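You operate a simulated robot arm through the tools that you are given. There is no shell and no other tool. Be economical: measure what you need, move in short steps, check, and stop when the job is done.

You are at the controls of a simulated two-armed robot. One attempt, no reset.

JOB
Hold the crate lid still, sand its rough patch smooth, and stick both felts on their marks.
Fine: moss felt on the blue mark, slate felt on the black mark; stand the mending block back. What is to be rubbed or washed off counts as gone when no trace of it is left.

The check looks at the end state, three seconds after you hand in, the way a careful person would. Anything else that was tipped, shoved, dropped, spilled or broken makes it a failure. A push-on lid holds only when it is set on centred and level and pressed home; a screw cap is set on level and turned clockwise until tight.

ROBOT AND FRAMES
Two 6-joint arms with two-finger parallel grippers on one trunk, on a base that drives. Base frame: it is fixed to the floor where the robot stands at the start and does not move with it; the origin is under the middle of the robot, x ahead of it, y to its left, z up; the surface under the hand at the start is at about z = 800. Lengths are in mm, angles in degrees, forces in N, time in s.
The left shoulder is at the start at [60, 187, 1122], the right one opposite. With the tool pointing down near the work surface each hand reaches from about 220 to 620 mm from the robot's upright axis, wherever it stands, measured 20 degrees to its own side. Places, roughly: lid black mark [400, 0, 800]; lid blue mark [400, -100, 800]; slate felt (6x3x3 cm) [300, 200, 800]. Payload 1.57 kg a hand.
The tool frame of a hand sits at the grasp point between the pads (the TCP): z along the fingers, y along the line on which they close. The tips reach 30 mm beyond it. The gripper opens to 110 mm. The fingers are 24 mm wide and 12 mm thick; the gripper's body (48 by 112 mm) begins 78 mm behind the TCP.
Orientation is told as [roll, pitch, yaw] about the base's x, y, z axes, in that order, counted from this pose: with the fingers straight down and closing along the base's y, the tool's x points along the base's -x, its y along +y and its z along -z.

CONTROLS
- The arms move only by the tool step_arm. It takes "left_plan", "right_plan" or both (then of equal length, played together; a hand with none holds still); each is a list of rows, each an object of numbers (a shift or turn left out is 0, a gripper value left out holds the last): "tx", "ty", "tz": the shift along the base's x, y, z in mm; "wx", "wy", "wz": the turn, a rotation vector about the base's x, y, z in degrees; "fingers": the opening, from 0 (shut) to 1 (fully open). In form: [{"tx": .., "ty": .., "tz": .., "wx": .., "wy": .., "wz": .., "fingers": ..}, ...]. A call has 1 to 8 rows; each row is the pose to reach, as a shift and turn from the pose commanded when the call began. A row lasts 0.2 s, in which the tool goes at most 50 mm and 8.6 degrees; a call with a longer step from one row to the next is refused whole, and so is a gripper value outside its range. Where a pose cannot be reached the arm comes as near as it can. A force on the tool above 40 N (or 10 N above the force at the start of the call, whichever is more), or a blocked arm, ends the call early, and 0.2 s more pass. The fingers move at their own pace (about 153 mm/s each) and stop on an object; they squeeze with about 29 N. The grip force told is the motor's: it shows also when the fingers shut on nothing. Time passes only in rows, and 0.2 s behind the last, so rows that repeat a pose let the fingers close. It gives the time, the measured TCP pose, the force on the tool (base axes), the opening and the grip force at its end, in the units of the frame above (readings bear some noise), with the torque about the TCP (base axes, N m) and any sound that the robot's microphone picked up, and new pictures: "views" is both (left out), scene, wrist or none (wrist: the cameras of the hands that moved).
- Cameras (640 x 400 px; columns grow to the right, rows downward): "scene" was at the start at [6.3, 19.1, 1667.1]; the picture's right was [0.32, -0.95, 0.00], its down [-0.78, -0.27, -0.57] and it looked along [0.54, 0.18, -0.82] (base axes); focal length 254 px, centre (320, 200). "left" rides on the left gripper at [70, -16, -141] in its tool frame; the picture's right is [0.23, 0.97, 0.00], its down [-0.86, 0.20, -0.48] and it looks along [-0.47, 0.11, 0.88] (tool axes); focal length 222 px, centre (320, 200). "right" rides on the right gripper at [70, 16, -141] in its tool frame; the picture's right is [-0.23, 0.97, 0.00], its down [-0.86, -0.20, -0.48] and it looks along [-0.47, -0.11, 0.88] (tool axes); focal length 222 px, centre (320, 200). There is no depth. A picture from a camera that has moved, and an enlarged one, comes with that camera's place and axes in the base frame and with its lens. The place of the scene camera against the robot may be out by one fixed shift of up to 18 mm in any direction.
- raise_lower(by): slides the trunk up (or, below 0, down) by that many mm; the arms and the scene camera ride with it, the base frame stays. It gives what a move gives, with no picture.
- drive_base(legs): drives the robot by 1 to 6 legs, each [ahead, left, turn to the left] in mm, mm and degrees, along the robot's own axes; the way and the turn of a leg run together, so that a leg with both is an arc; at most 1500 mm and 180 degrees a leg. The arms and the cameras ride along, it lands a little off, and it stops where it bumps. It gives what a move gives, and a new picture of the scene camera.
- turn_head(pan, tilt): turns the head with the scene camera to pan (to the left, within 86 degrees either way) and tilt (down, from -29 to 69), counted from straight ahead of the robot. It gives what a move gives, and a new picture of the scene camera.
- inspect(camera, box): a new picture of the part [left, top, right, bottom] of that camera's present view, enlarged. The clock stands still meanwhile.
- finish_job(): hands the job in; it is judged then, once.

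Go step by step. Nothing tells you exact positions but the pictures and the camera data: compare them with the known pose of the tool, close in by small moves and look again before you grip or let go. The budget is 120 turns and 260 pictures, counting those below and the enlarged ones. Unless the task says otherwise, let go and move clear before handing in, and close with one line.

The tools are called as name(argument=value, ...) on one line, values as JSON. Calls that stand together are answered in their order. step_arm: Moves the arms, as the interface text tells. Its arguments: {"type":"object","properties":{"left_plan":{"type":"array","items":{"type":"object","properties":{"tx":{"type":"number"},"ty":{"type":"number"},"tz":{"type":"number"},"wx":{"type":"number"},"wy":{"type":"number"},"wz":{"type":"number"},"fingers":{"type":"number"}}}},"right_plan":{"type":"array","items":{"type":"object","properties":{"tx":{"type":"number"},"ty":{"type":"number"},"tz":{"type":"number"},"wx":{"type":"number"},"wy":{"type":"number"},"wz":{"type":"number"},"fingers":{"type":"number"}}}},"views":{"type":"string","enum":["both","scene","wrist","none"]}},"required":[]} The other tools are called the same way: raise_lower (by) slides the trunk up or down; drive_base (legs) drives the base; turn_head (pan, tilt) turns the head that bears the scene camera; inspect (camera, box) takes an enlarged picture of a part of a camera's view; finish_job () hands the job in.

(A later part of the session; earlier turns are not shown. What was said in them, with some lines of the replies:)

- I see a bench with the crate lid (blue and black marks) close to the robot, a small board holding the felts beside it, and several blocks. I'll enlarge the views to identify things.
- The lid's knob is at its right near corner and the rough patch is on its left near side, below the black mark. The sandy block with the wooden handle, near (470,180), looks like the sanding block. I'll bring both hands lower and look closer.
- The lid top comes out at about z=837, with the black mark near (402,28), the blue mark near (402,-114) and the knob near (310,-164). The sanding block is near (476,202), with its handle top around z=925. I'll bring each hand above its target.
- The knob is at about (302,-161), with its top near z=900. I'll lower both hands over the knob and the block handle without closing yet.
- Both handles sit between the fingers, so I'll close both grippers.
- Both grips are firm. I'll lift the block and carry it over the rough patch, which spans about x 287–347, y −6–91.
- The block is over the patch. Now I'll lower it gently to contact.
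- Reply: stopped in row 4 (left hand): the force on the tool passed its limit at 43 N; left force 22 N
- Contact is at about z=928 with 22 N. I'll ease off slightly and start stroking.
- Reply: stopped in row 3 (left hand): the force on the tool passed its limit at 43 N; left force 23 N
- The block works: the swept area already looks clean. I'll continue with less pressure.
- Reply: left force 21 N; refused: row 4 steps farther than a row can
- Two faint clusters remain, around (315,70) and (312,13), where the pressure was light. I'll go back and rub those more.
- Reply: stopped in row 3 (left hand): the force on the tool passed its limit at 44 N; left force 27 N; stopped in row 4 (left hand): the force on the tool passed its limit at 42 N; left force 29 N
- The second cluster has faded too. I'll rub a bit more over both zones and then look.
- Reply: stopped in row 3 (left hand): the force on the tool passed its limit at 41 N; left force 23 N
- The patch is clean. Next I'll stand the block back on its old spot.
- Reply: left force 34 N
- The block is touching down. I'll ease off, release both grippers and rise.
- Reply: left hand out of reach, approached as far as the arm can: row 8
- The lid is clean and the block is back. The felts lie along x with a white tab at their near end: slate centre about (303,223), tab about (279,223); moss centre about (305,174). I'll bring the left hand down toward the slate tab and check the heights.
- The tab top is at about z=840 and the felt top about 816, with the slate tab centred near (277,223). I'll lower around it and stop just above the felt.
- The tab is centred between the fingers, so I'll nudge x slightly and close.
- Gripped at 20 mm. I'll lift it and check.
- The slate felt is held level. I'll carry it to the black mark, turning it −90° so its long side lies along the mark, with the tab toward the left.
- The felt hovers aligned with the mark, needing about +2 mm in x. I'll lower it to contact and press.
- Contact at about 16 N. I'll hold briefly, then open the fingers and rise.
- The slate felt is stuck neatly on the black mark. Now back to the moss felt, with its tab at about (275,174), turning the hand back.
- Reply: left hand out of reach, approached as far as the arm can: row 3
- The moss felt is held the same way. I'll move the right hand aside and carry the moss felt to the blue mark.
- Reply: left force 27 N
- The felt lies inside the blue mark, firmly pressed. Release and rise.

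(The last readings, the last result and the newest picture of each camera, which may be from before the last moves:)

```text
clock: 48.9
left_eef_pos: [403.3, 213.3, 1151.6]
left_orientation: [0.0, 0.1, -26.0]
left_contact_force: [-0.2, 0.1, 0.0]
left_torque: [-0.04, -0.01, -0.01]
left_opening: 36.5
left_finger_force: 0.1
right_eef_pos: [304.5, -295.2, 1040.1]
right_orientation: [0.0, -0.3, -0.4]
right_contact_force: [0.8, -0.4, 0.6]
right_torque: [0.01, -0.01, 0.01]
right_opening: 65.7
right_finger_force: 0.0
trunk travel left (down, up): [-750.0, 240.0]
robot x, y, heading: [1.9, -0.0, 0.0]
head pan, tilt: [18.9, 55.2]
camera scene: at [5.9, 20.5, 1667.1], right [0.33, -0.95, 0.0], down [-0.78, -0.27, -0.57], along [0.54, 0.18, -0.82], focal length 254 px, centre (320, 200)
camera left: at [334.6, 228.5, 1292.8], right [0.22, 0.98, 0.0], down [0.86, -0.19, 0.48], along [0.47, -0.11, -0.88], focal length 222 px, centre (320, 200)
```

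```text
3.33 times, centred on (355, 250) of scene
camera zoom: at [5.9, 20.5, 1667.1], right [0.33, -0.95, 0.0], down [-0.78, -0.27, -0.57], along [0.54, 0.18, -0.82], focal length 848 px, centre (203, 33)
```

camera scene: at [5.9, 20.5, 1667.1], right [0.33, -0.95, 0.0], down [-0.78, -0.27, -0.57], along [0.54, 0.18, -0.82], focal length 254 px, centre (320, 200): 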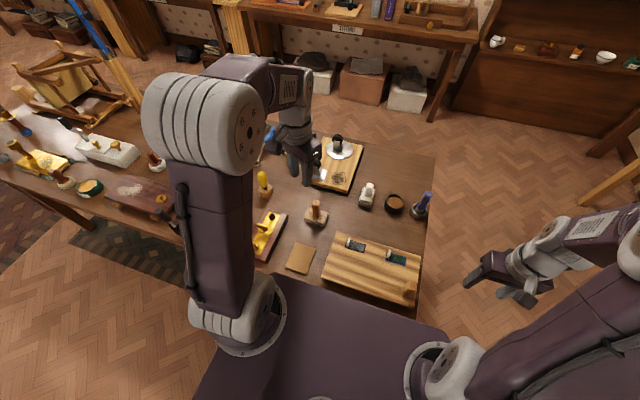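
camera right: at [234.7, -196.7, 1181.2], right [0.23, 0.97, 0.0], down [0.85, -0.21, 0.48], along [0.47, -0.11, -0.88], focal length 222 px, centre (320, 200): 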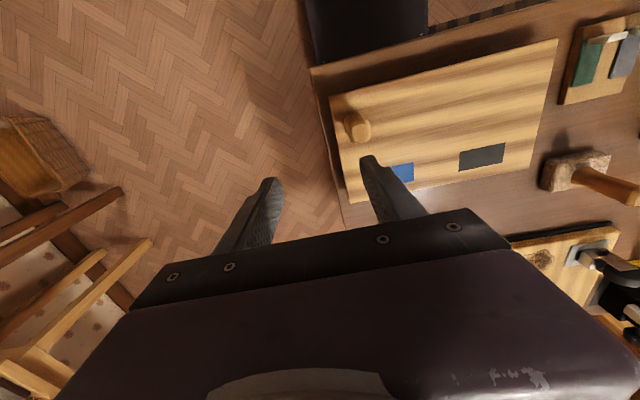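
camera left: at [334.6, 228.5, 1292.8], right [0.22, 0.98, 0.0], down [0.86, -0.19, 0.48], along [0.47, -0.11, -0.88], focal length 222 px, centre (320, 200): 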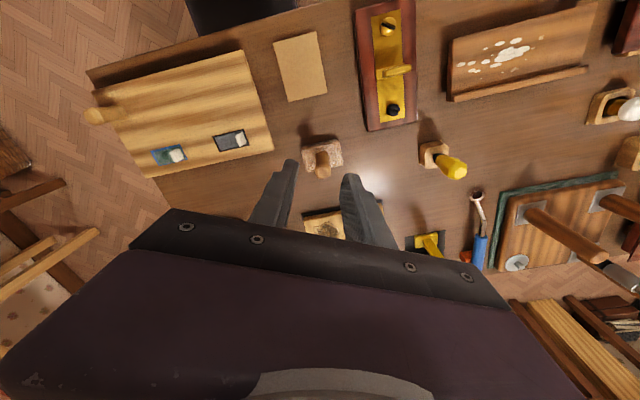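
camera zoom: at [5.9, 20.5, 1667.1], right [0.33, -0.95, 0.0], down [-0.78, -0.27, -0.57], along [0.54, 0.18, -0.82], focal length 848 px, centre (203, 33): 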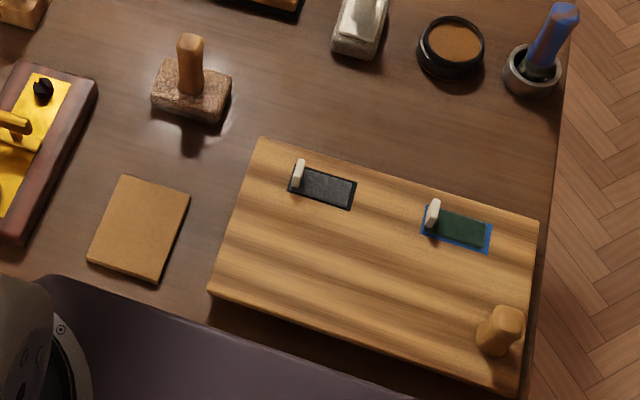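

Both felts sit on their marks and the block stands back in place. One last close look at the sanded area.

inspect(camera="left", box=[140, 40, 290, 160])

inspect(camera="right", box=[460, 20, 620, 140])

inspect(camera="scene", box=[315, 240, 395, 300])

```text
3.33 times, centred on (215, 100) of left
camera zoom: at [334.6, 228.5, 1292.8], right [0.22, 0.98, 0.0], down [0.86, -0.19, 0.48], along [0.47, -0.11, -0.88], focal length 740 px, centre (670, 533)
```

zoom: 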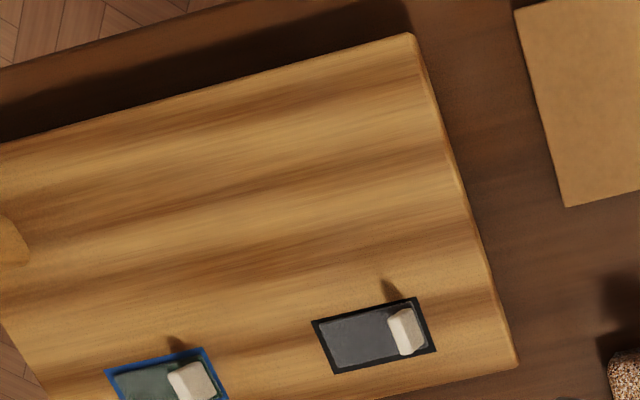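

```text
3.33 times, centred on (540, 80) of right
camera zoom: at [235.4, -278.5, 1182.2], right [0.23, 0.97, 0.0], down [0.85, -0.21, 0.48], along [0.47, -0.11, -0.88], focal length 740 px, centre (-413, 600)
```

zoom: 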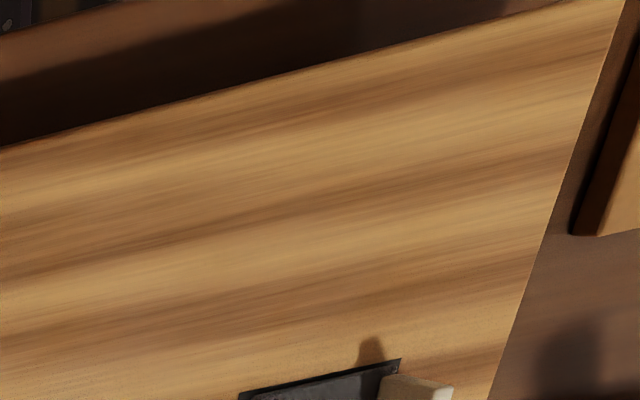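

```text
6.67 times, centred on (355, 270) of scene
camera zoom: at [5.9, 20.5, 1667.1], right [0.33, -0.95, 0.0], down [-0.78, -0.27, -0.57], along [0.54, 0.18, -0.82], focal length 1697 px, centre (87, -267)
```

zoom: 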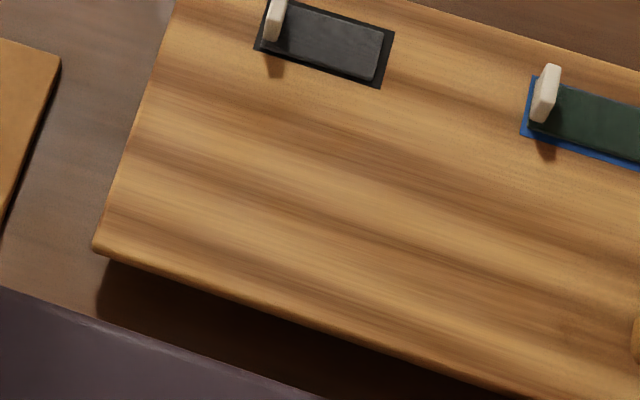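

No trace of the rough patch is left and everything else stands where it should, so I'm handing in.

finish_job()

```text
The job is handed in.
```

The lid's rough patch is sanded smooth with no trace left in the pictures. The moss felt is on the blue mark and the slate felt on the black mark, each about 2 mm off centre but inside its mark. The mending block is back in its place; the job is handed in, result not yet known.
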